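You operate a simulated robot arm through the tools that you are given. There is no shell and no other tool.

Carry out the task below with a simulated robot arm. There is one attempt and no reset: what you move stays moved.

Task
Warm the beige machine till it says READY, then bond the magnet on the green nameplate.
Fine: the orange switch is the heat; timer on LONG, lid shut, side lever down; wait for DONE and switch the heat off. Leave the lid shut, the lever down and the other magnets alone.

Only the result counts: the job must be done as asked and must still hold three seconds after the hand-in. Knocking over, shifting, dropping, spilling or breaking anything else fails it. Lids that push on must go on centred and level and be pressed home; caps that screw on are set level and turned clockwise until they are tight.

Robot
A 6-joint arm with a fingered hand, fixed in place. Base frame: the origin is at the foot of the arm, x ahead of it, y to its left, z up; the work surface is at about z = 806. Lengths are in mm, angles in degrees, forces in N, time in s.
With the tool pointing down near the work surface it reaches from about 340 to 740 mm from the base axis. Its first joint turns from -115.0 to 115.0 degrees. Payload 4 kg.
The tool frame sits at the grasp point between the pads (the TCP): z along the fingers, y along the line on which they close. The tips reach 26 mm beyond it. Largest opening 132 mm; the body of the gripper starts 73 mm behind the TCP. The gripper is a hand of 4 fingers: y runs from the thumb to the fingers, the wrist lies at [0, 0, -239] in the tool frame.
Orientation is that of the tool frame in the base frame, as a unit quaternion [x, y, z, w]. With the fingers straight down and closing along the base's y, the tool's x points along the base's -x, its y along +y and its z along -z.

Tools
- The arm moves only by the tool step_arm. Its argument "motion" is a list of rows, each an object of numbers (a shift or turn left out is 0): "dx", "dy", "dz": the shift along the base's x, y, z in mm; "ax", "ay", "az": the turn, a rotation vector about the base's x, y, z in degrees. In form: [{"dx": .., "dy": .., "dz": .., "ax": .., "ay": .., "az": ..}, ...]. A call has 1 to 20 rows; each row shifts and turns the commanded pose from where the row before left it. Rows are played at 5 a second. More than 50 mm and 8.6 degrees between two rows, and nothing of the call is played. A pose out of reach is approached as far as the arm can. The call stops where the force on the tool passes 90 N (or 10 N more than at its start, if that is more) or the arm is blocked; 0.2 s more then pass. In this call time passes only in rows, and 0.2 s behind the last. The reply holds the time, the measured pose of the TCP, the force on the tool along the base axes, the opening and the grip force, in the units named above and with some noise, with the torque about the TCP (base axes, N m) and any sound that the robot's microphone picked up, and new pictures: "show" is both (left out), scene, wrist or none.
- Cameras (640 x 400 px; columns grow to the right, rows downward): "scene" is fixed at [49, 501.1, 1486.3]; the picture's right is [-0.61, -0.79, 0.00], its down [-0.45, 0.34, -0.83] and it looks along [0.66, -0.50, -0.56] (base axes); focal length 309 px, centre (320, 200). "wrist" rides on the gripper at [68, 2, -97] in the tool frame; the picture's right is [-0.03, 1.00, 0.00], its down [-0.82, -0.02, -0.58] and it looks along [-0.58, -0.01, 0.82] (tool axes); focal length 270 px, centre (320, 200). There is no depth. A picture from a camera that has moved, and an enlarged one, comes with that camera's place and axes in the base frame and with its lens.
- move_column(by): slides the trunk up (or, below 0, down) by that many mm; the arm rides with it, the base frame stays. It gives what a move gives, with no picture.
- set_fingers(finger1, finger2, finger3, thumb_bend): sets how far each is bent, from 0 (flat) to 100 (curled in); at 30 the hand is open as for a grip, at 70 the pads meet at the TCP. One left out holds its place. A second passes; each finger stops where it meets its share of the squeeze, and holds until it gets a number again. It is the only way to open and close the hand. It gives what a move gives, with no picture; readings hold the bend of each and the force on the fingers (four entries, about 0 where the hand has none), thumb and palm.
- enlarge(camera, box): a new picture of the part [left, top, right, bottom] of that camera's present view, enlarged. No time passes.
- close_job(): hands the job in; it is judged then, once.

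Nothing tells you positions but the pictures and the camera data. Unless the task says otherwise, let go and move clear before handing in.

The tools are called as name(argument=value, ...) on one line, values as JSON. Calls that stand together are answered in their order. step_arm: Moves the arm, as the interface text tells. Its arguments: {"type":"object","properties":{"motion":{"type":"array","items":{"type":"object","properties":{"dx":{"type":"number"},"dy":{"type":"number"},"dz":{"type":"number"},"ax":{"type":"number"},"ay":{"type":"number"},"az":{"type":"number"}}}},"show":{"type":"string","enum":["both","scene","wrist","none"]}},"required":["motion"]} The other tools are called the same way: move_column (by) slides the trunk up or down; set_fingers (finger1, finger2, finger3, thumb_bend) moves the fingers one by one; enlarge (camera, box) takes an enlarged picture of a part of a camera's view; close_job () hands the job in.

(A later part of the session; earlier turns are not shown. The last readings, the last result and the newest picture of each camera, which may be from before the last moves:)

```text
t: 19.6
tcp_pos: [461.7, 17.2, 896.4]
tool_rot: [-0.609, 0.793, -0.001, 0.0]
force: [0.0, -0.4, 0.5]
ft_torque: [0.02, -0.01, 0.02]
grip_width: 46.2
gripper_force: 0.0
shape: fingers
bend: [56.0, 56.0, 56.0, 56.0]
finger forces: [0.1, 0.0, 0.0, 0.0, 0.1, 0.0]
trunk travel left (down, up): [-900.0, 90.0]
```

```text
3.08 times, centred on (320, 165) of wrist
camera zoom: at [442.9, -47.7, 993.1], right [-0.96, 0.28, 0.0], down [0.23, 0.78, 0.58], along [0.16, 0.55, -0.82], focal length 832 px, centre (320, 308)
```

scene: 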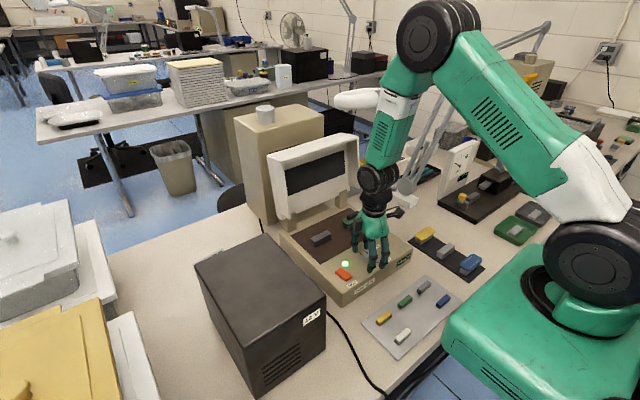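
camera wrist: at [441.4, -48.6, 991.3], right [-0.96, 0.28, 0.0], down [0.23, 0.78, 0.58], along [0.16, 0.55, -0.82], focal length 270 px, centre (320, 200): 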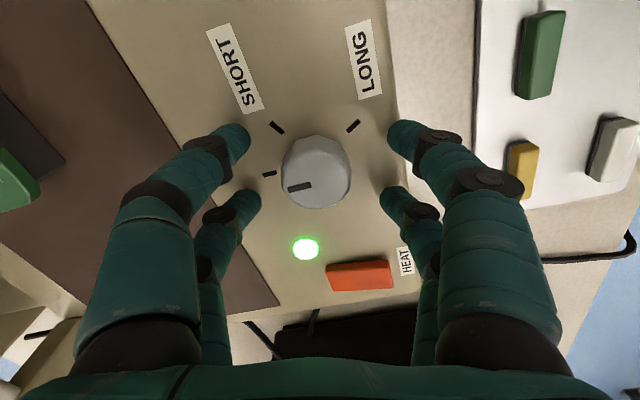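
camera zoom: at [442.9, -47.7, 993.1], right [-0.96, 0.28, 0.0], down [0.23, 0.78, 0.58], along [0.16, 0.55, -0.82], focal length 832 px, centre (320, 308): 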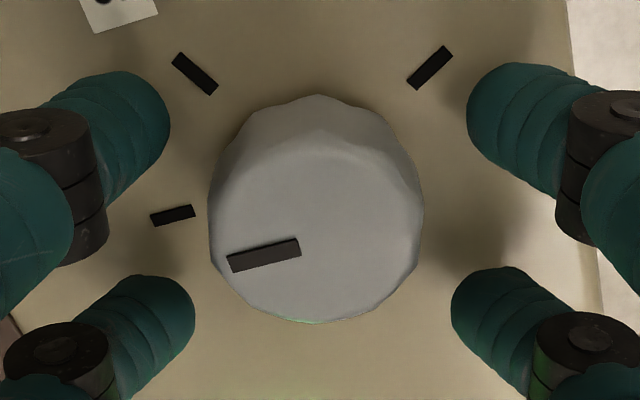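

The tips are free of the panel and centred on the knob. Now I'll close on it.

set_fingers(finger1=68, finger2=68, finger3=68, thumb_bend=68)

enlarge(camera="wrist", box=[220, 100, 420, 230])

enlarge(camera="scene", box=[335, 210, 415, 280])

```text
t: 20.6
tcp_pos: [461.9, 18.2, 896.3]
tool_rot: [-0.609, 0.793, 0.0, 0.0]
force: [0.0, -2.4, -0.4]
ft_torque: [-0.01, -0.01, -0.03]
grip_width: 16.4
gripper_force: 2.9
shape: fingers
bend: [65.0, 68.0, 68.0, 66.0]
finger forces: [1.8, 0.0, 0.3, 0.1, 2.9, 0.1]
trunk travel left (down, up): [-900.0, 90.0]
```

```text
3.08 times, centred on (320, 165) of wrist
camera zoom: at [443.0, -47.8, 993.0], right [-0.96, 0.28, 0.0], down [0.23, 0.78, 0.58], along [0.16, 0.55, -0.82], focal length 832 px, centre (320, 308)
```

zoom: 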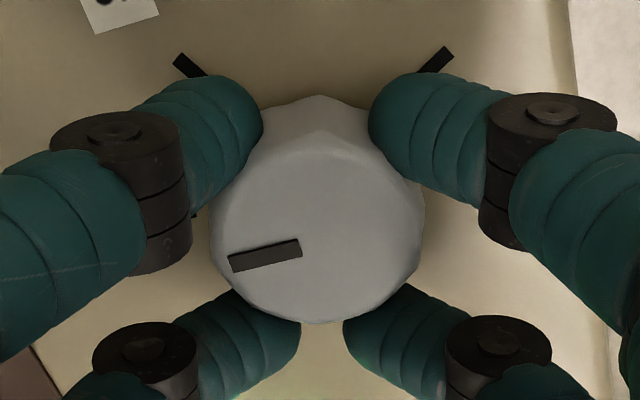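

```text
5.71 times, centred on (375, 245) of scene
camera zoom: at [49.0, 501.1, 1486.3], right [-0.61, -0.79, 0.0], down [-0.45, 0.34, -0.83], along [0.66, -0.5, -0.56], focal length 1767 px, centre (6, -57)
```

zoom: 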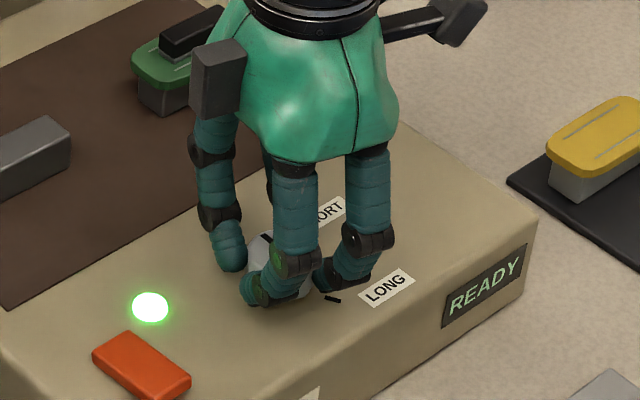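

Finger 1 and the thumb touch the knob while the other two are just short of it. I'll squeeze more so all four hold it.

set_fingers(finger1=78, finger2=78, finger3=78, thumb_bend=78)

enlarge(camera="wrist", box=[220, 100, 420, 230])

```text
t: 21.6
tcp_pos: [462.9, 17.8, 895.9]
tool_rot: [-0.609, 0.793, 0.0, -0.001]
force: [5.5, -3.2, -10.0]
ft_torque: [0.0, -0.04, 0.02]
grip_width: 12.8
gripper_force: 8.8
shape: fingers
bend: [68.0, 75.0, 75.0, 66.0]
finger forces: [6.6, 0.0, 0.0, 0.0, 11.9, 0.0]
trunk travel left (down, up): [-900.0, 90.0]
```

```text
3.08 times, centred on (320, 165) of wrist
camera zoom: at [443.8, -47.9, 992.5], right [-0.96, 0.28, 0.0], down [0.23, 0.78, 0.58], along [0.16, 0.55, -0.82], focal length 832 px, centre (320, 308)
```

zoom: 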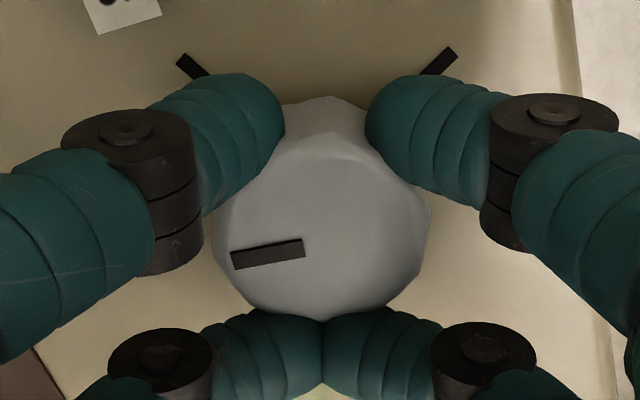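

Fingers 2 and 3 slipped past the knob's edge, so the knob sits off-centre between the two finger rows. I'll reopen, shift about 4 mm along the tool's x, and regrip.

set_fingers(finger1=56, finger2=56, finger3=56, thumb_bend=56)

step_arm(motion=[{"dx": -1.2, "dy": -4.5}, {"dz": 0}, {"dz": 0}], show="none")

set_fingers(finger1=66, finger2=66, finger3=66, thumb_bend=66)

enlarge(camera="wrist", box=[220, 100, 420, 230])

```text
t: 22.6
tcp_pos: [462.9, 18.5, 896.1]
tool_rot: [-0.609, 0.793, 0.0, 0.0]
force: [0.2, 0.2, -0.1]
ft_torque: [-0.03, 0.02, -0.01]
grip_width: 45.2
gripper_force: 0.0
shape: fingers
bend: [56.0, 56.0, 56.0, 56.0]
finger forces: [0.0, 0.0, 0.0, 0.0, 0.0, 0.0]
trunk travel left (down, up): [-900.0, 90.0]
```

```text
t: 23.4
tcp_pos: [461.2, 13.2, 895.4]
tool_rot: [-0.609, 0.793, 0.001, 0.0]
force: [0.3, 0.1, -0.3]
ft_torque: [0.0, 0.01, 0.0]
grip_width: 44.9
gripper_force: 0.0
shape: fingers
bend: [56.0, 56.0, 56.0, 56.0]
finger forces: [0.0, 0.1, 0.0, 0.1, 0.1, 0.0]
trunk travel left (down, up): [-900.0, 90.0]
```

```text
t: 24.4
tcp_pos: [459.7, 12.9, 896.5]
tool_rot: [-0.609, 0.793, 0.0, 0.0]
force: [-0.3, 0.3, -0.6]
ft_torque: [-0.02, 0.0, 0.01]
grip_width: 13.6
gripper_force: 0.7
shape: fingers
bend: [66.0, 65.0, 64.0, 66.0]
finger forces: [0.0, 0.8, 1.0, 0.0, 0.0, 0.0]
trunk travel left (down, up): [-900.0, 90.0]
```

```text
3.08 times, centred on (320, 165) of wrist
camera zoom: at [441.8, -52.5, 992.5], right [-0.96, 0.28, 0.0], down [0.23, 0.78, 0.58], along [0.16, 0.55, -0.82], focal length 832 px, centre (320, 308)
```

zoom: 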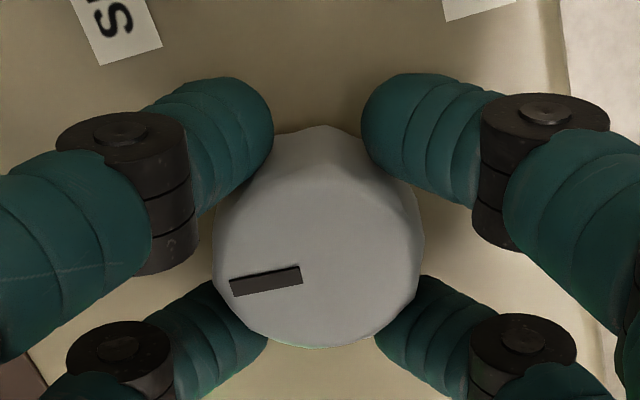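

All four fingers now meet the knob at about the same bend. I'll squeeze.

set_fingers(finger1=76, finger2=76, finger3=76, thumb_bend=76)

enlarge(camera="wrist", box=[220, 100, 420, 230])

```text
t: 25.4
tcp_pos: [461.7, 11.2, 895.8]
tool_rot: [-0.609, 0.793, 0.0, 0.0]
force: [2.0, -0.2, -10.2]
ft_torque: [-0.02, -0.03, -0.02]
grip_width: 0.2
gripper_force: 13.0
shape: fingers
bend: [73.0, 70.0, 68.0, 72.0]
finger forces: [6.0, 7.2, 6.5, 0.1, 6.9, 0.0]
trunk travel left (down, up): [-900.0, 90.0]
```

```text
3.08 times, centred on (320, 165) of wrist
camera zoom: at [442.2, -52.5, 992.1], right [-0.96, 0.28, 0.0], down [0.23, 0.78, 0.58], along [0.16, 0.55, -0.82], focal length 832 px, centre (320, 308)
```

zoom: 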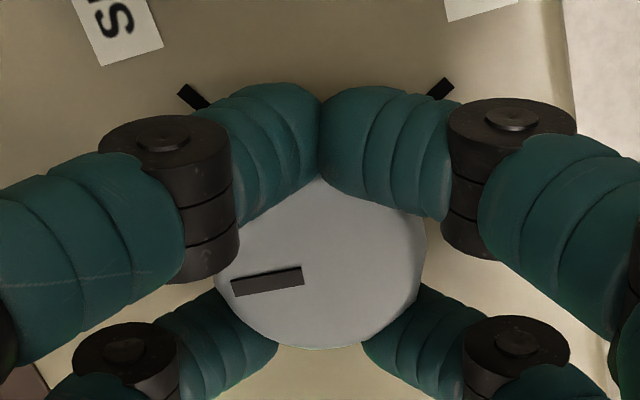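

The front pair closed past the knob this time, so the centre lies between the two positions I've tried. I'll reopen slightly, go back about 2 mm, and regrip.

set_fingers(finger1=58, finger2=58, finger3=58, thumb_bend=58)

step_arm(motion=[{"dx": 0.6, "dy": 2.2}, {"dz": 0}, {"dz": 0}], show="none")

set_fingers(finger1=67, finger2=67, finger3=67, thumb_bend=67)

set_fingers(finger1=73, finger2=73, finger3=73, thumb_bend=73)

enlarge(camera="wrist", box=[220, 100, 420, 230])

```text
t: 26.4
tcp_pos: [461.4, 12.8, 896.8]
tool_rot: [-0.608, 0.794, 0.0, -0.001]
force: [0.0, -0.3, -0.6]
ft_torque: [-0.03, -0.03, 0.02]
grip_width: 41.7
gripper_force: 0.1
shape: fingers
bend: [57.0, 57.0, 57.0, 57.0]
finger forces: [0.0, 0.0, 0.0, 0.1, 0.1, 0.1]
trunk travel left (down, up): [-900.0, 90.0]
```

```text
t: 27.2
tcp_pos: [460.4, 14.6, 896.2]
tool_rot: [-0.61, 0.793, 0.0, 0.0]
force: [0.0, -0.4, 0.5]
ft_torque: [0.03, 0.0, -0.01]
grip_width: 41.9
gripper_force: 0.2
shape: fingers
bend: [57.0, 57.0, 57.0, 57.0]
finger forces: [0.1, 0.1, 0.2, 0.0, 0.2, 0.0]
trunk travel left (down, up): [-900.0, 90.0]
```

```text
t: 28.2
tcp_pos: [462.1, 14.4, 895.4]
tool_rot: [-0.609, 0.793, 0.0, 0.0]
force: [1.3, -0.4, -0.2]
ft_torque: [0.0, -0.03, 0.02]
grip_width: 12.5
gripper_force: 1.2
shape: fingers
bend: [66.0, 66.0, 65.0, 66.0]
finger forces: [0.2, 0.4, 1.1, 0.0, 1.1, 0.2]
trunk travel left (down, up): [-900.0, 90.0]
```

```text
t: 29.2
tcp_pos: [461.6, 15.5, 895.6]
tool_rot: [-0.609, 0.793, -0.001, 0.0]
force: [2.9, -0.8, -7.0]
ft_torque: [0.02, -0.05, 0.0]
grip_width: 6.9
gripper_force: 9.5
shape: fingers
bend: [71.0, 70.0, 70.0, 69.0]
finger forces: [4.1, 4.6, 4.6, 0.0, 5.6, 0.0]
trunk travel left (down, up): [-900.0, 90.0]
```

```text
3.08 times, centred on (320, 165) of wrist
camera zoom: at [442.2, -50.4, 992.1], right [-0.96, 0.28, 0.0], down [0.23, 0.78, 0.58], along [0.16, 0.55, -0.82], focal length 832 px, centre (320, 308)
```

zoom: 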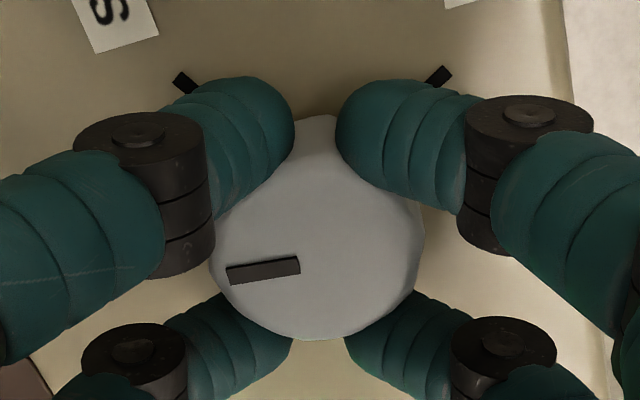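

All four fingers now hold the knob with about 5 N each. I'll start the clockwise turn with a small part and check that the knob follows.

step_arm(motion=[{"az": -6}, {"az": -6}, {"az": -6}, {"az": -6}, {"az": -6}])

enlarge(camera="wrist", box=[220, 100, 420, 230])

enlarge(camera="scene", box=[335, 210, 415, 280])

```text
t: 30.4
tcp_pos: [461.3, 15.5, 896.4]
tool_rot: [-0.382, 0.924, 0.0, -0.001]
force: [0.7, -0.4, -12.1]
ft_torque: [-0.02, -0.01, 0.03]
grip_width: 5.5
gripper_force: 9.4
shape: fingers
bend: [71.0, 70.0, 70.0, 69.0]
finger forces: [3.8, 5.2, 5.1, 0.0, 5.0, 0.0]
trunk travel left (down, up): [-900.0, 90.0]
camera wrist: at [412.0, -31.8, 992.9], right [-0.69, 0.73, 0.0], down [0.59, 0.56, 0.58], along [0.42, 0.4, -0.82], focal length 270 px, centre (320, 200)
```

scene: 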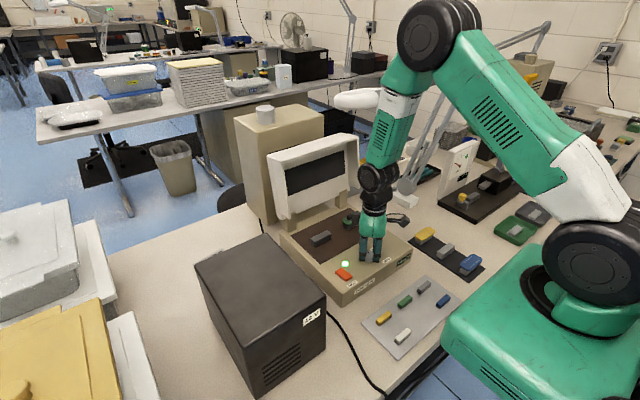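
wrist: 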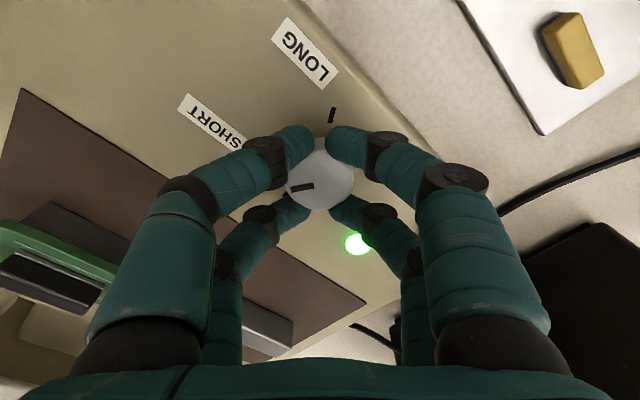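

```text
3.08 times, centred on (320, 165) of wrist
camera zoom: at [412.0, -31.8, 992.9], right [-0.69, 0.73, 0.0], down [0.59, 0.56, 0.58], along [0.42, 0.4, -0.82], focal length 832 px, centre (320, 308)
```

zoom: 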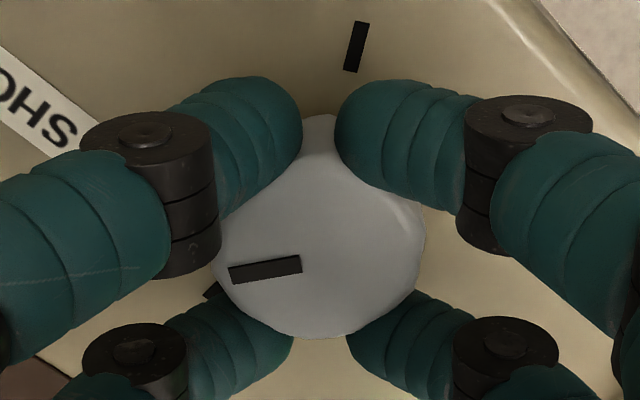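

```text
5.71 times, centred on (375, 245) of scene
camera zoom: at [49.0, 501.1, 1486.3], right [-0.61, -0.79, 0.0], down [-0.45, 0.34, -0.83], along [0.66, -0.5, -0.56], focal length 1767 px, centre (6, -57)
```

zoom: 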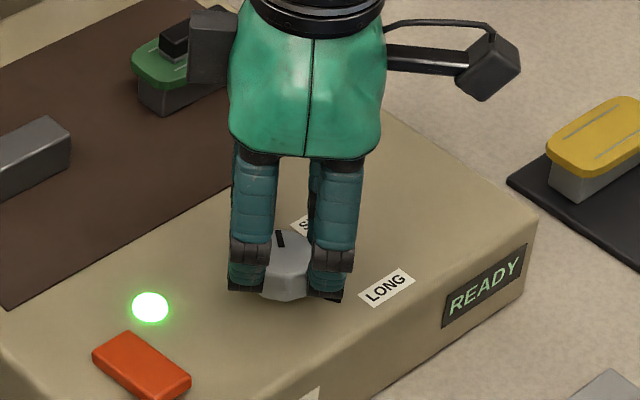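

The knob follows with no slip, since the pointer keeps the same place between the fingers. I'll continue the remaining 120°.

step_arm(motion=[{"az": -6}, {"az": -6}, {"az": -6}, {"az": -6}, {"az": -6}, {"az": -6}, {"az": -6}, {"az": -6}, {"az": -6}, {"az": -6}, {"az": -6}, {"az": -6}, {"az": -6}, {"az": -6}, {"az": -6}, {"az": -6}, {"az": -6}, {"az": -6}, {"az": -6}, {"az": -6}])

enlarge(camera="wrist", box=[220, 80, 420, 230])

enlarge(camera="scene", box=[335, 210, 415, 280])

```text
t: 34.6
tcp_pos: [461.3, 14.8, 896.3]
tool_rot: [0.609, 0.793, -0.001, 0.0]
force: [0.8, 3.8, -7.2]
ft_torque: [0.11, -0.07, 0.04]
grip_width: 4.9
gripper_force: 11.0
shape: fingers
bend: [71.0, 71.0, 70.0, 69.0]
finger forces: [6.5, 5.0, 4.4, 0.1, 5.8, 0.0]
trunk travel left (down, up): [-900.0, 90.0]
camera wrist: at [446.1, 82.1, 992.8], right [0.97, 0.23, 0.0], down [0.19, -0.79, 0.58], along [0.13, -0.56, -0.82], focal length 270 px, centre (320, 200)
```

scene: 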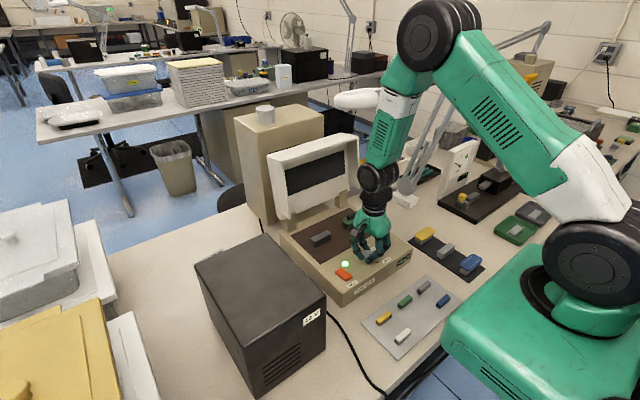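
wrist: 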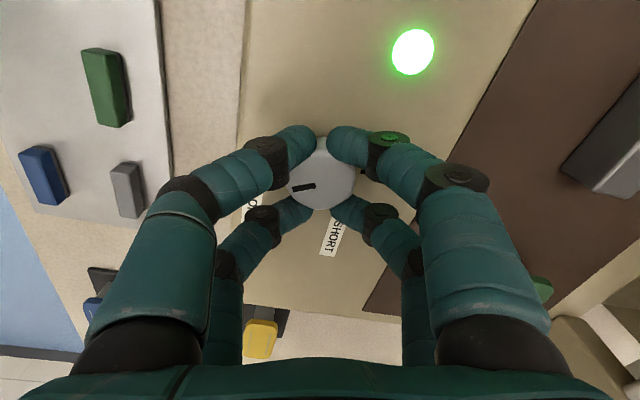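

```text
2.67 times, centred on (320, 155) of wrist
camera zoom: at [446.1, 82.1, 992.8], right [0.97, 0.23, 0.0], down [0.19, -0.79, 0.58], along [0.13, -0.56, -0.82], focal length 721 px, centre (320, 320)
```

zoom: 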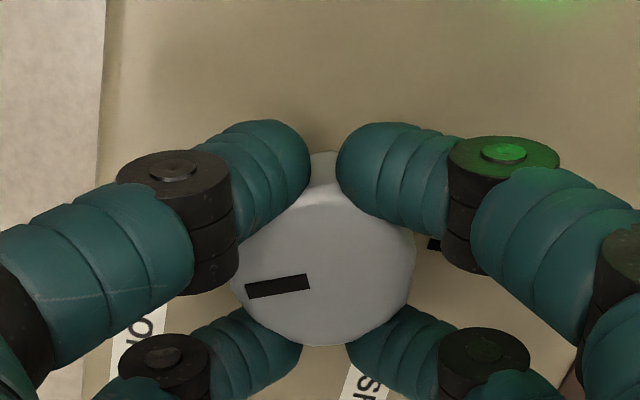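

```text
5.71 times, centred on (375, 245) of scene
camera zoom: at [49.0, 501.1, 1486.3], right [-0.61, -0.79, 0.0], down [-0.45, 0.34, -0.83], along [0.66, -0.5, -0.56], focal length 1767 px, centre (6, -57)
```

zoom: 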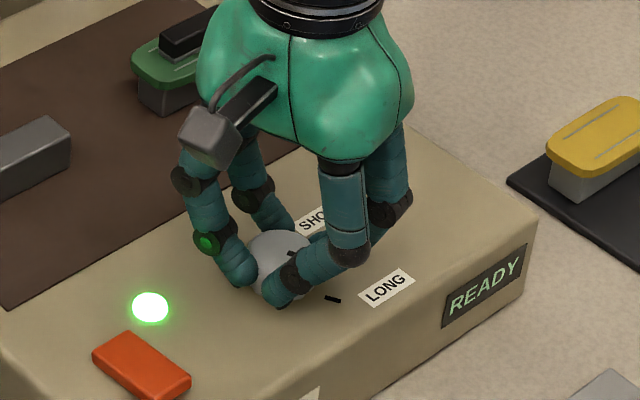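

The knob turned the full 150° with the hand and the pointer is near LONG. I'll open, lift straight up, and inspect.

set_fingers(finger1=52, finger2=52, finger3=52, thumb_bend=52)

step_arm(motion=[{"dz": 20}, {"dz": 40}, {"dz": 45}, {"dz": 0}])

enlarge(camera="wrist", box=[270, 70, 370, 150])

enlarge(camera="scene", box=[335, 235, 415, 305])

```text
t: 35.6
tcp_pos: [460.4, 14.7, 895.9]
tool_rot: [0.609, 0.793, 0.0, 0.0]
force: [-0.3, -0.4, -0.6]
ft_torque: [-0.01, 0.04, -0.05]
grip_width: 58.5
gripper_force: 0.1
shape: fingers
bend: [52.0, 52.0, 52.0, 52.0]
finger forces: [0.1, 0.0, 0.0, 0.1, 0.0, 0.0]
trunk travel left (down, up): [-900.0, 90.0]
```

```text
t: 36.6
tcp_pos: [459.5, 13.8, 1000.9]
tool_rot: [0.609, 0.793, 0.0, 0.0]
force: [0.1, -0.1, -0.4]
ft_torque: [0.01, -0.02, -0.01]
grip_width: 58.6
gripper_force: 0.2
shape: fingers
bend: [52.0, 52.0, 52.0, 52.0]
finger forces: [0.1, 0.0, 0.1, 0.1, 0.1, 0.1]
trunk travel left (down, up): [-900.0, 90.0]
camera wrist: at [444.8, 81.4, 1098.1], right [0.97, 0.23, 0.0], down [0.19, -0.79, 0.58], along [0.13, -0.56, -0.82], focal length 270 px, centre (320, 200)
```

scene: 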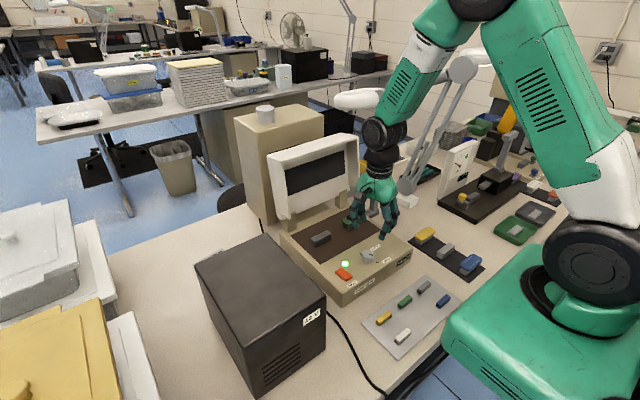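
wrist: 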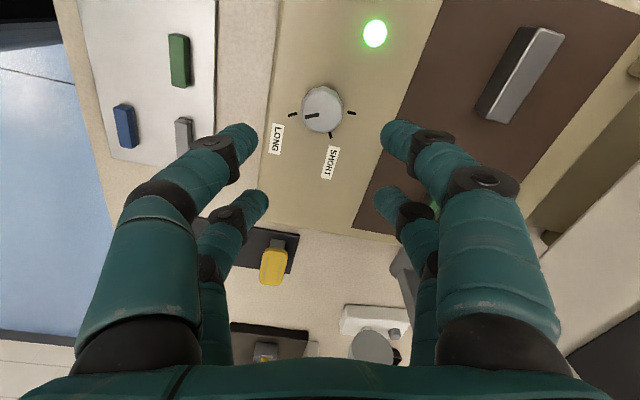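

```text
5.00 times, centred on (320, 110) of wrist
camera zoom: at [444.8, 81.4, 1098.1], right [0.97, 0.23, 0.0], down [0.19, -0.79, 0.58], along [0.13, -0.56, -0.82], focal length 1351 px, centre (320, 650)
```

zoom: 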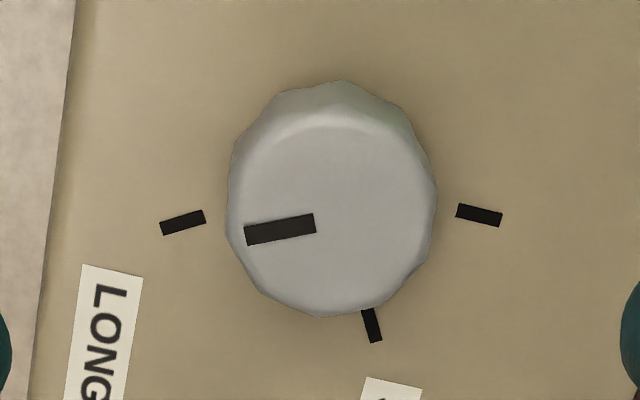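

```text
5.71 times, centred on (375, 270) of scene
camera zoom: at [49.0, 501.1, 1486.3], right [-0.61, -0.79, 0.0], down [-0.45, 0.34, -0.83], along [0.66, -0.5, -0.56], focal length 1767 px, centre (6, -200)
```

zoom: 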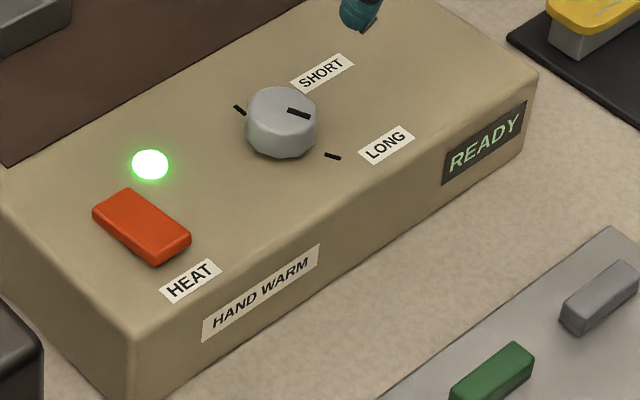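

The pointer is aligned with LONG and the display still says READY. Next is the lid: I'll open the hand wide, turn it so it closes along x, rise above the lid's top edge and move over it.

set_fingers(finger1=25, finger2=25, finger3=25, thumb_bend=25)

step_arm(motion=[{"az": -7.5, "dz": 48}, {"az": -7.5, "dz": 48}, {"dz": 48}, {"dz": 48}, {"dz": 28}, {"dx": 40}, {"dx": 45}, {"dx": 45}, {"dx": 40}, {"dx": 30}, {"dx": 0}])

```text
t: 37.6
tcp_pos: [460.1, 14.4, 1001.1]
tool_rot: [0.609, 0.793, 0.001, 0.0]
force: [0.1, 0.6, 0.0]
ft_torque: [0.0, -0.01, 0.0]
grip_width: 143.1
gripper_force: 0.1
shape: fingers
bend: [25.0, 25.0, 25.0, 25.0]
finger forces: [0.0, 0.1, 0.0, 0.0, 0.0, 0.1]
trunk travel left (down, up): [-900.0, 90.0]
```

```text
t: 40.0
tcp_pos: [661.4, 17.3, 1219.8]
tool_rot: [0.707, 0.707, 0.0, -0.001]
force: [-0.2, -0.9, 1.0]
ft_torque: [0.02, 0.0, 0.01]
grip_width: 143.2
gripper_force: 0.0
shape: fingers
bend: [25.0, 25.0, 25.0, 25.0]
finger forces: [0.0, 0.1, 0.1, 0.0, 0.0, 0.1]
trunk travel left (down, up): [-900.0, 90.0]
camera wrist: at [663.2, 86.0, 1316.9], right [1.0, -0.03, 0.0], down [-0.02, -0.82, 0.58], along [-0.01, -0.58, -0.82], focal length 270 px, centre (320, 200)
```

scene: 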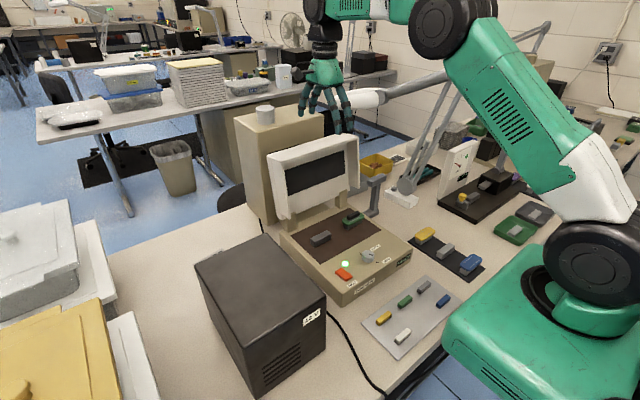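
wrist: 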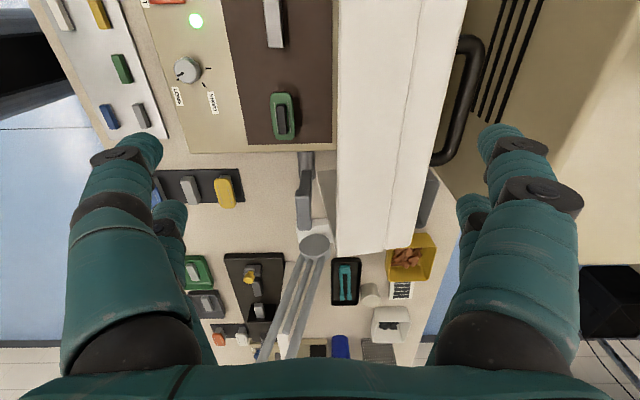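

The hand is above and in front of the lid's top edge. There's a black bar between the lid and the cabinet behind it, so I'll zoom in to see what it belongs to.

enlarge(camera="wrist", box=[320, 0, 560, 200])

enlarge(camera="scene", box=[230, 90, 380, 220])

```text
2.00 times, centred on (440, 100) of wrist
camera zoom: at [663.2, 86.0, 1316.9], right [1.0, -0.03, 0.0], down [-0.02, -0.82, 0.58], along [-0.01, -0.58, -0.82], focal length 541 px, centre (80, 400)
```

zoom: 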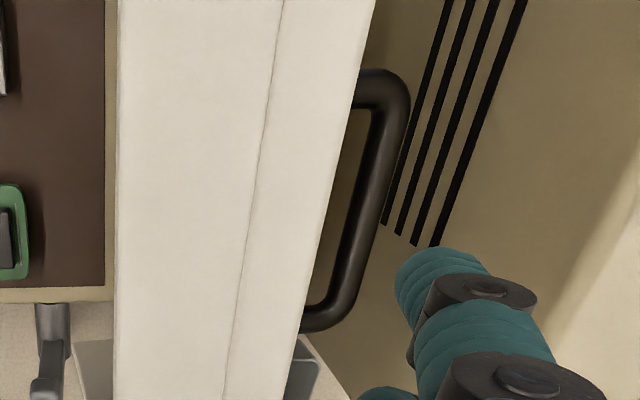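

```text
3.08 times, centred on (305, 155) of scene
camera zoom: at [49.0, 501.1, 1486.3], right [-0.61, -0.79, 0.0], down [-0.45, 0.34, -0.83], along [0.66, -0.5, -0.56], focal length 951 px, centre (366, 338)
```

zoom: 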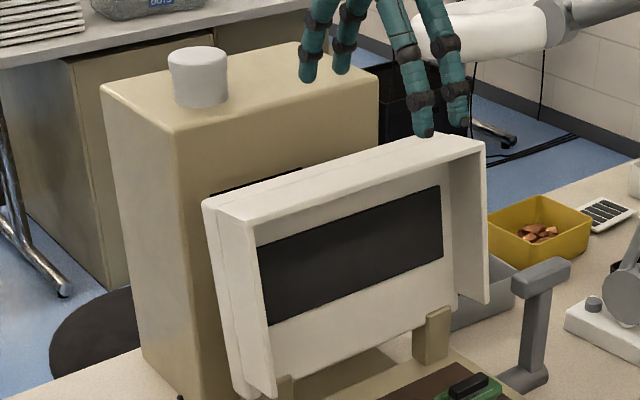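

The black bar is a U-shaped handle on the lid's back, roughly y −40 to 57, z about 1060, standing off about 35 mm. It's the natural grip for closing the lid under control, so I'll move further forward to look straight down at the gap.

step_arm(motion=[{"dx": 25, "dz": 15}, {"dx": 25, "dz": 15}, {"dx": 20}, {"dx": 0}])

enlarge(camera="wrist", box=[220, 0, 420, 160])

```text
t: 41.0
tcp_pos: [692.1, 15.7, 1239.2]
tool_rot: [0.707, 0.707, 0.001, 0.0]
force: [0.1, -0.4, 0.4]
ft_torque: [-0.01, 0.02, 0.04]
grip_width: 143.8
gripper_force: 0.1
shape: fingers
bend: [25.0, 25.0, 25.0, 25.0]
finger forces: [0.1, 0.0, 0.0, 0.1, 0.1, 0.0]
out of reach, approached as far as the arm can: row 2, 3
trunk travel left (down, up): [-900.0, 90.0]
camera wrist: at [694.2, 84.3, 1335.4], right [1.0, -0.03, 0.0], down [-0.02, -0.82, 0.58], along [-0.01, -0.58, -0.82], focal length 270 px, centre (320, 200)
```

scene: 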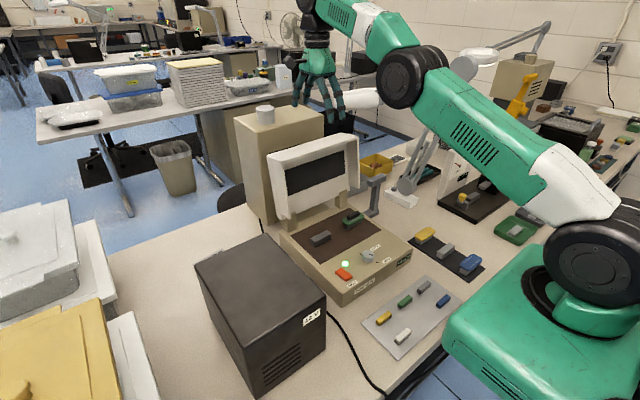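
wrist: 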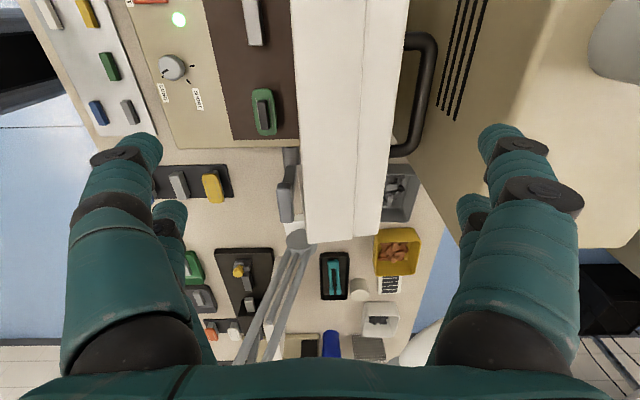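

```text
2.50 times, centred on (320, 80) of wrist
camera zoom: at [694.2, 84.3, 1335.4], right [1.0, -0.03, 0.0], down [-0.02, -0.82, 0.58], along [-0.01, -0.58, -0.82], focal length 676 px, centre (320, 500)
```

zoom: 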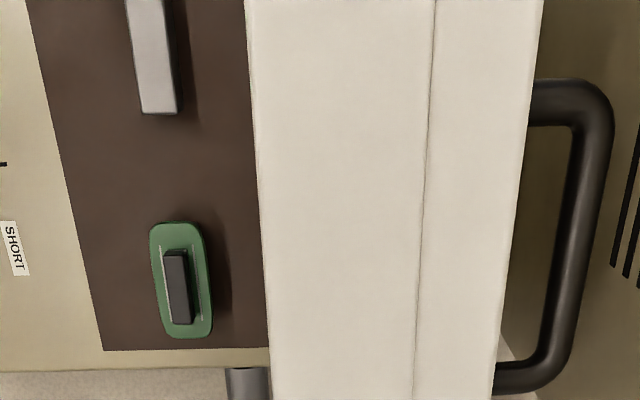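

The handle bar is near (788, y −38 to 57, z 1068), too far out to grip with the hand vertical, because the arm hits its reach limit at about x = 690 at this height. I'll raise the trunk for more reach, then straddle the lid's top edge from above.

move_column(by=70)

step_arm(motion=[{"dz": -40}, {"dz": -40}, {"dz": 0}])

```text
t: 42.1
tcp_pos: [694.1, 16.5, 1306.6]
tool_rot: [0.707, 0.707, 0.0, 0.0]
force: [0.1, 0.5, -0.2]
ft_torque: [-0.01, -0.01, -0.02]
grip_width: 143.4
gripper_force: 0.0
shape: fingers
bend: [25.0, 25.0, 25.0, 25.0]
finger forces: [0.1, 0.1, 0.1, 0.0, 0.0, 0.0]
trunk travel left (down, up): [-970.0, 20.0]
```

```text
t: 42.9
tcp_pos: [693.3, 14.9, 1229.7]
tool_rot: [0.707, 0.708, 0.0, 0.0]
force: [0.2, 0.3, 0.1]
ft_torque: [-0.03, 0.03, 0.0]
grip_width: 143.5
gripper_force: 0.1
shape: fingers
bend: [25.0, 25.0, 25.0, 25.0]
finger forces: [0.0, 0.0, 0.0, 0.0, 0.1, 0.0]
trunk travel left (down, up): [-970.0, 20.0]
camera wrist: at [695.4, 83.8, 1326.0], right [1.0, -0.03, 0.0], down [-0.02, -0.82, 0.58], along [-0.01, -0.58, -0.82], focal length 270 px, centre (320, 200)
```

scene: 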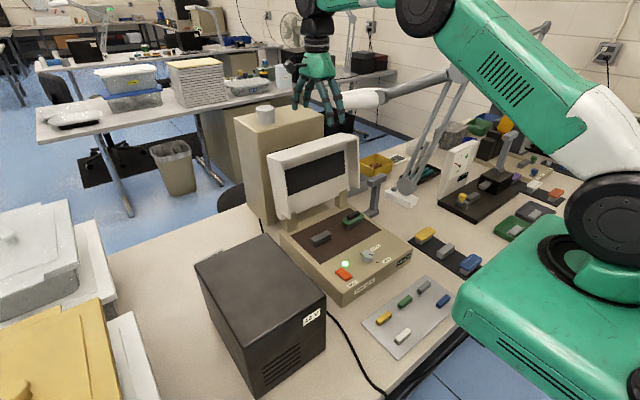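
wrist: 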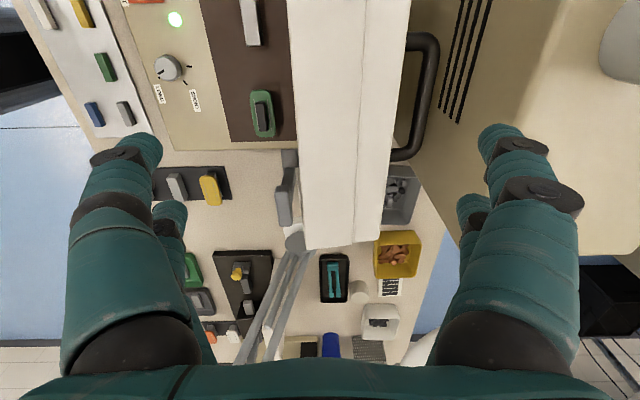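

The arm now has more reach; the TCP is at (693, 15, 1230). I'll go forward to about x = 716 and down to z ≈ 1160, with the tips just above the lid's top.

step_arm(motion=[{"dx": 12, "dz": -35}, {"dx": 11, "dz": -30}, {"dy": -4}, {"dz": 0}])

enlarge(camera="scene", box=[230, 60, 390, 220])

```text
t: 43.9
tcp_pos: [716.5, 11.1, 1163.0]
tool_rot: [0.707, 0.707, 0.0, 0.0]
force: [0.6, -0.1, -0.5]
ft_torque: [0.02, 0.04, 0.0]
grip_width: 143.7
gripper_force: 0.1
shape: fingers
bend: [25.0, 25.0, 25.0, 25.0]
finger forces: [0.0, 0.0, 0.0, 0.0, 0.1, 0.2]
trunk travel left (down, up): [-970.0, 20.0]
camera wrist: at [718.6, 78.8, 1259.8], right [1.0, -0.03, 0.0], down [-0.02, -0.82, 0.58], along [-0.01, -0.58, -0.82], focal length 270 px, centre (320, 200)
```

scene: 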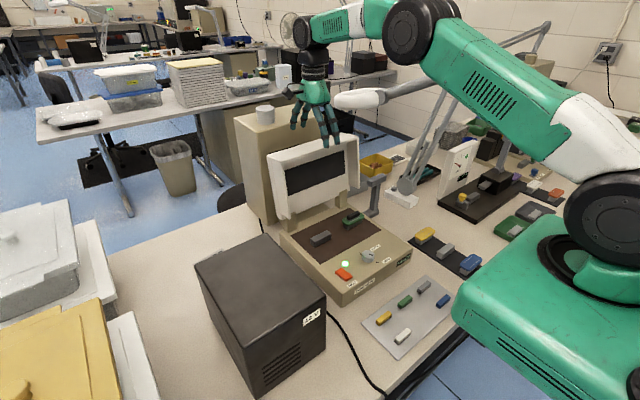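
wrist: 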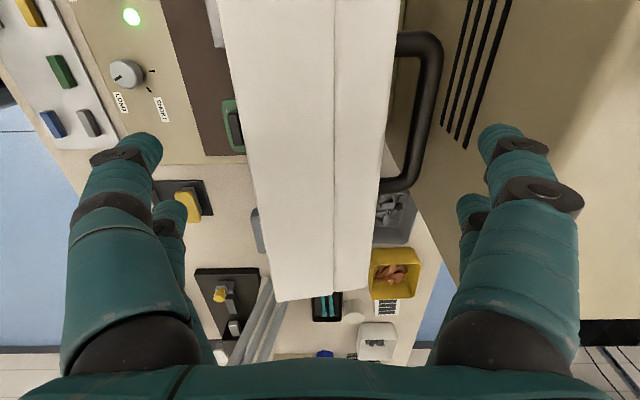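

```text
2.50 times, centred on (310, 140) of scene
camera zoom: at [49.0, 501.1, 1486.3], right [-0.61, -0.79, 0.0], down [-0.45, 0.34, -0.83], along [0.66, -0.5, -0.56], focal length 773 px, centre (345, 350)
```

zoom: 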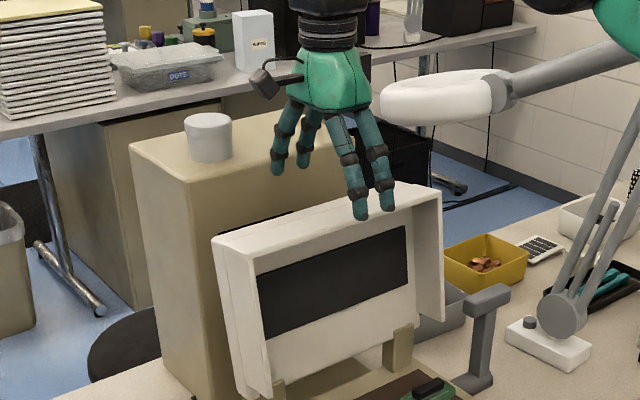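

The tips are just above the lid's top, straddling it. Before going down I'll check the clearance between the rear fingers and the cabinet.

enlarge(camera="wrist", box=[360, 0, 640, 190])

enlarge(camera="scene", box=[270, 90, 370, 160])

```text
2.11 times, centred on (500, 95) of wrist
camera zoom: at [718.6, 78.8, 1259.8], right [1.0, -0.03, 0.0], down [-0.02, -0.82, 0.58], along [-0.01, -0.58, -0.82], focal length 569 px, centre (-59, 421)
```

zoom: 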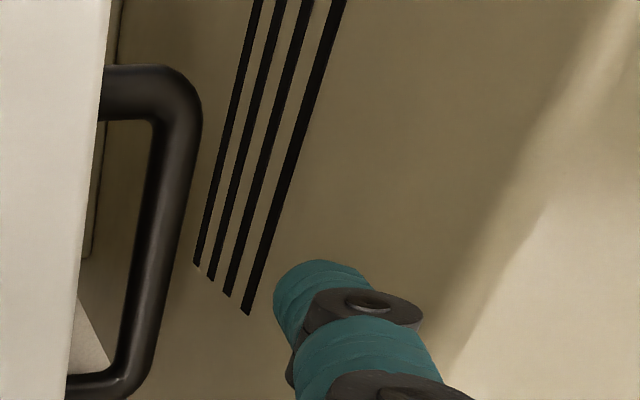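

```text
5.71 times, centred on (320, 125) of scene
camera zoom: at [49.0, 501.1, 1486.3], right [-0.61, -0.79, 0.0], down [-0.45, 0.34, -0.83], along [0.66, -0.5, -0.56], focal length 1767 px, centre (320, 629)
```

zoom: 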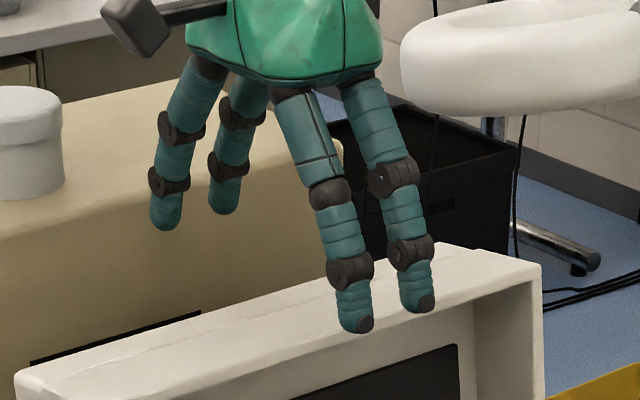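

The cabinet front is about 820–842, and with a slightly smaller rear opening the fingers clear it. I'll lower so the tips overlap the lid edge by about 20 mm while staying above the handle bar, then narrow the hand around the lid.

set_fingers(finger1=33, finger2=33, finger3=27, thumb_bend=27)

step_arm(motion=[{"dx": 2, "dz": -10}, {"dz": -10}, {"dz": -10}, {"dz": -7}, {"dz": 0}])

enlarge(camera="scene", box=[270, 90, 370, 160])

```text
t: 44.9
tcp_pos: [717.1, 10.0, 1163.3]
tool_rot: [0.708, 0.707, -0.001, 0.0]
force: [-0.6, 0.2, -0.2]
ft_torque: [0.0, 0.01, -0.02]
grip_width: 131.7
gripper_force: 0.0
shape: fingers
bend: [33.0, 33.0, 27.0, 27.0]
finger forces: [0.0, 0.0, 0.0, 0.0, 0.0, 0.0]
trunk travel left (down, up): [-970.0, 20.0]
```

```text
t: 46.1
tcp_pos: [718.9, 12.0, 1126.5]
tool_rot: [0.707, 0.707, -0.001, 0.001]
force: [1.1, 0.2, 0.5]
ft_torque: [0.02, -0.02, 0.03]
grip_width: 131.6
gripper_force: 0.1
shape: fingers
bend: [33.0, 33.0, 27.0, 27.0]
finger forces: [0.1, 0.1, 0.0, 0.0, 0.0, 0.0]
trunk travel left (down, up): [-970.0, 20.0]
camera wrist: at [720.3, 79.5, 1222.8], right [1.0, -0.03, 0.0], down [-0.02, -0.82, 0.58], along [-0.01, -0.58, -0.82], focal length 270 px, centre (320, 200)
```

scene: 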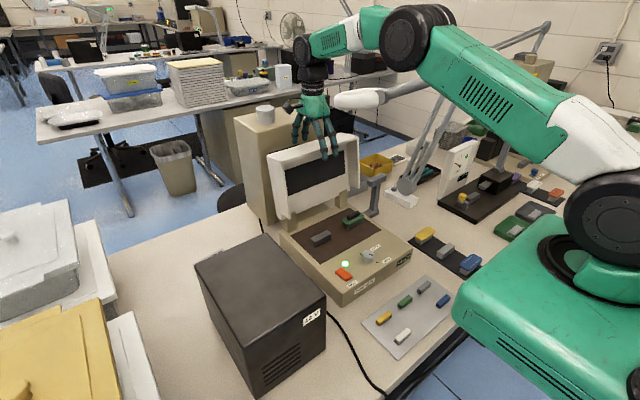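
wrist: 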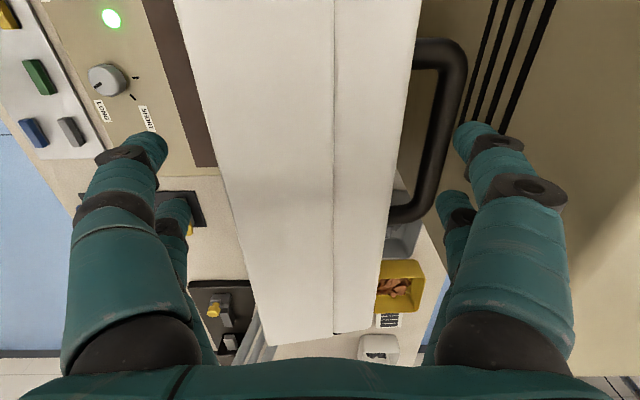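

```text
5.71 times, centred on (320, 125) of scene
camera zoom: at [49.0, 501.1, 1486.3], right [-0.61, -0.79, 0.0], down [-0.45, 0.34, -0.83], along [0.66, -0.5, -0.56], focal length 1767 px, centre (320, 629)
```

zoom: 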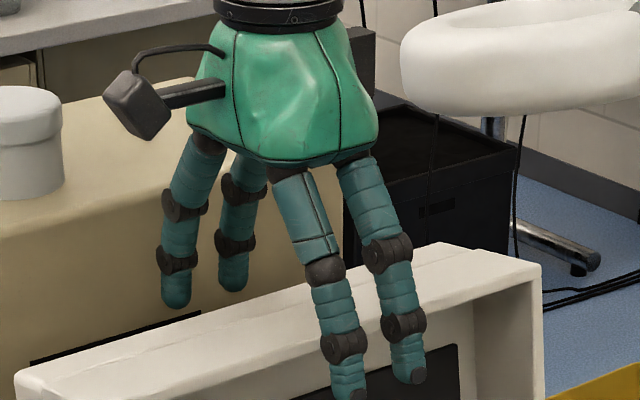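

The rear tips overlap the lid's back edge by about 15 mm and stay above the bar; from here I place the lid top at x 676–756. I'll narrow the hand and start pulling gently toward the robot.

set_fingers(finger1=42, finger2=42, finger3=40, thumb_bend=40)

step_arm(motion=[{"dx": -5}, {"dx": -5}, {"dx": -5}, {"dx": -5}, {"dx": 0}])

enlarge(camera="scene", box=[240, 90, 370, 220])

```text
t: 47.1
tcp_pos: [718.0, 10.5, 1126.8]
tool_rot: [0.707, 0.707, 0.0, 0.0]
force: [0.4, -0.2, 0.2]
ft_torque: [0.0, -0.01, 0.02]
grip_width: 97.2
gripper_force: 0.0
shape: fingers
bend: [42.0, 42.0, 40.0, 40.0]
finger forces: [0.0, 0.0, 0.0, 0.0, 0.1, 0.0]
trunk travel left (down, up): [-970.0, 20.0]
```

```text
t: 48.3
tcp_pos: [698.0, 11.0, 1125.9]
tool_rot: [0.708, 0.707, -0.001, 0.0]
force: [0.3, -0.6, 0.2]
ft_torque: [0.04, -0.04, -0.01]
grip_width: 97.2
gripper_force: 0.2
shape: fingers
bend: [42.0, 42.0, 40.0, 40.0]
finger forces: [0.3, 0.2, 0.0, 0.0, 0.0, 0.0]
trunk travel left (down, up): [-970.0, 20.0]
camera wrist: at [699.9, 80.3, 1221.8], right [1.0, -0.03, 0.0], down [-0.02, -0.82, 0.58], along [-0.01, -0.58, -0.82], focal length 270 px, centre (320, 200)
```

scene: 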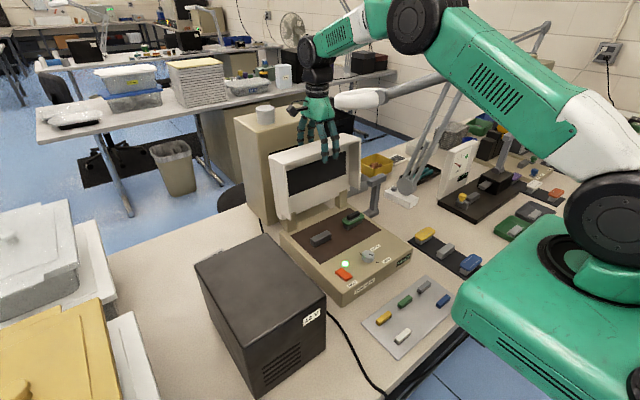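
wrist: 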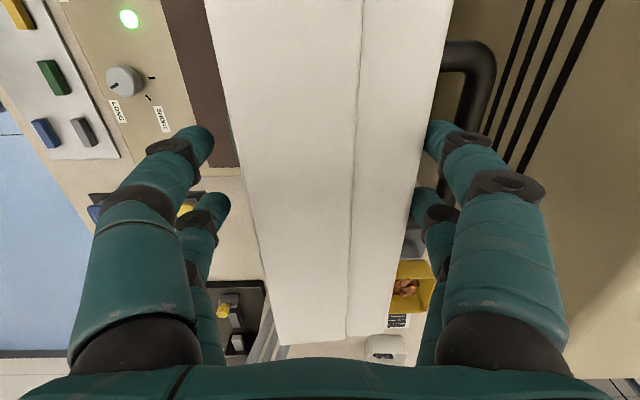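

```text
3.08 times, centred on (305, 155) of scene
camera zoom: at [49.0, 501.1, 1486.3], right [-0.61, -0.79, 0.0], down [-0.45, 0.34, -0.83], along [0.66, -0.5, -0.56], focal length 951 px, centre (366, 338)
```

zoom: 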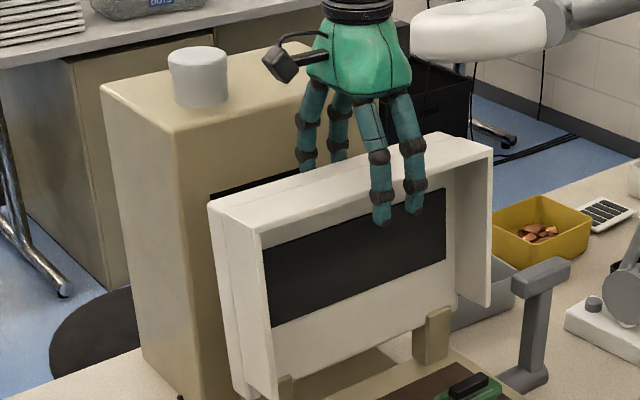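

The rear fingers touch the lid's back and it moves easily with almost no force. I'll keep pulling slowly through the upright position and watch whether it falls or stays put.

step_arm(motion=[{"dx": -6}, {"dx": -6}, {"dx": -6}, {"dx": -6}, {"dx": -6}, {"dx": 0}])

enlarge(camera="scene", box=[240, 90, 370, 220])

```text
t: 49.7
tcp_pos: [666.6, 13.2, 1125.4]
tool_rot: [0.707, 0.707, 0.0, -0.001]
force: [0.1, 0.3, 0.1]
ft_torque: [-0.03, -0.04, 0.01]
grip_width: 97.0
gripper_force: 0.1
shape: fingers
bend: [42.0, 42.0, 40.0, 40.0]
finger forces: [0.0, 0.0, 0.1, 0.0, 0.0, 0.0]
trunk travel left (down, up): [-970.0, 20.0]
camera wrist: at [669.5, 80.3, 1222.7], right [1.0, -0.03, 0.0], down [-0.02, -0.82, 0.58], along [-0.01, -0.58, -0.82], focal length 270 px, centre (320, 200)
```

scene: 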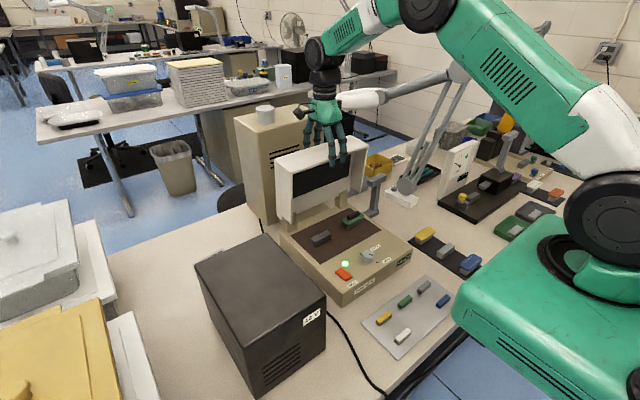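
wrist: 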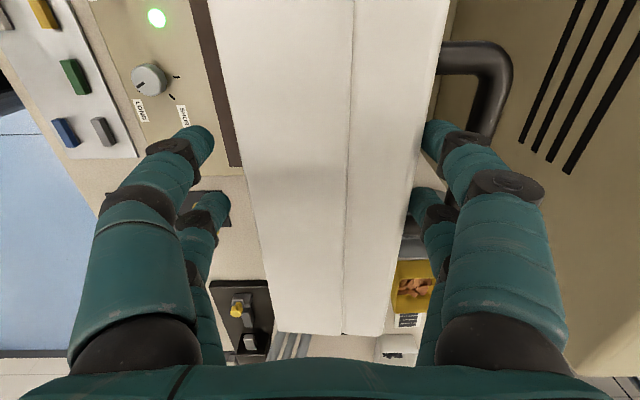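

```text
3.08 times, centred on (305, 155) of scene
camera zoom: at [49.0, 501.1, 1486.3], right [-0.61, -0.79, 0.0], down [-0.45, 0.34, -0.83], along [0.66, -0.5, -0.56], focal length 951 px, centre (366, 338)
```

zoom: 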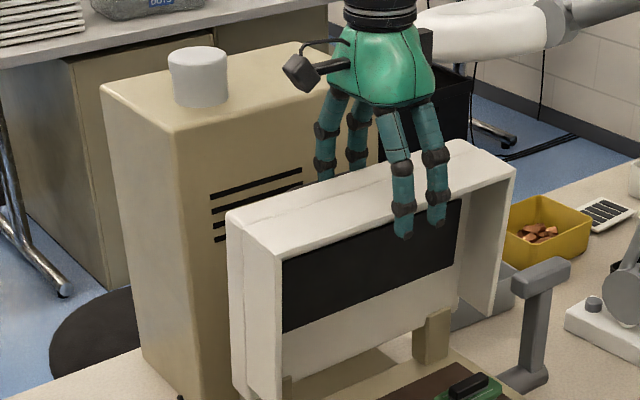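

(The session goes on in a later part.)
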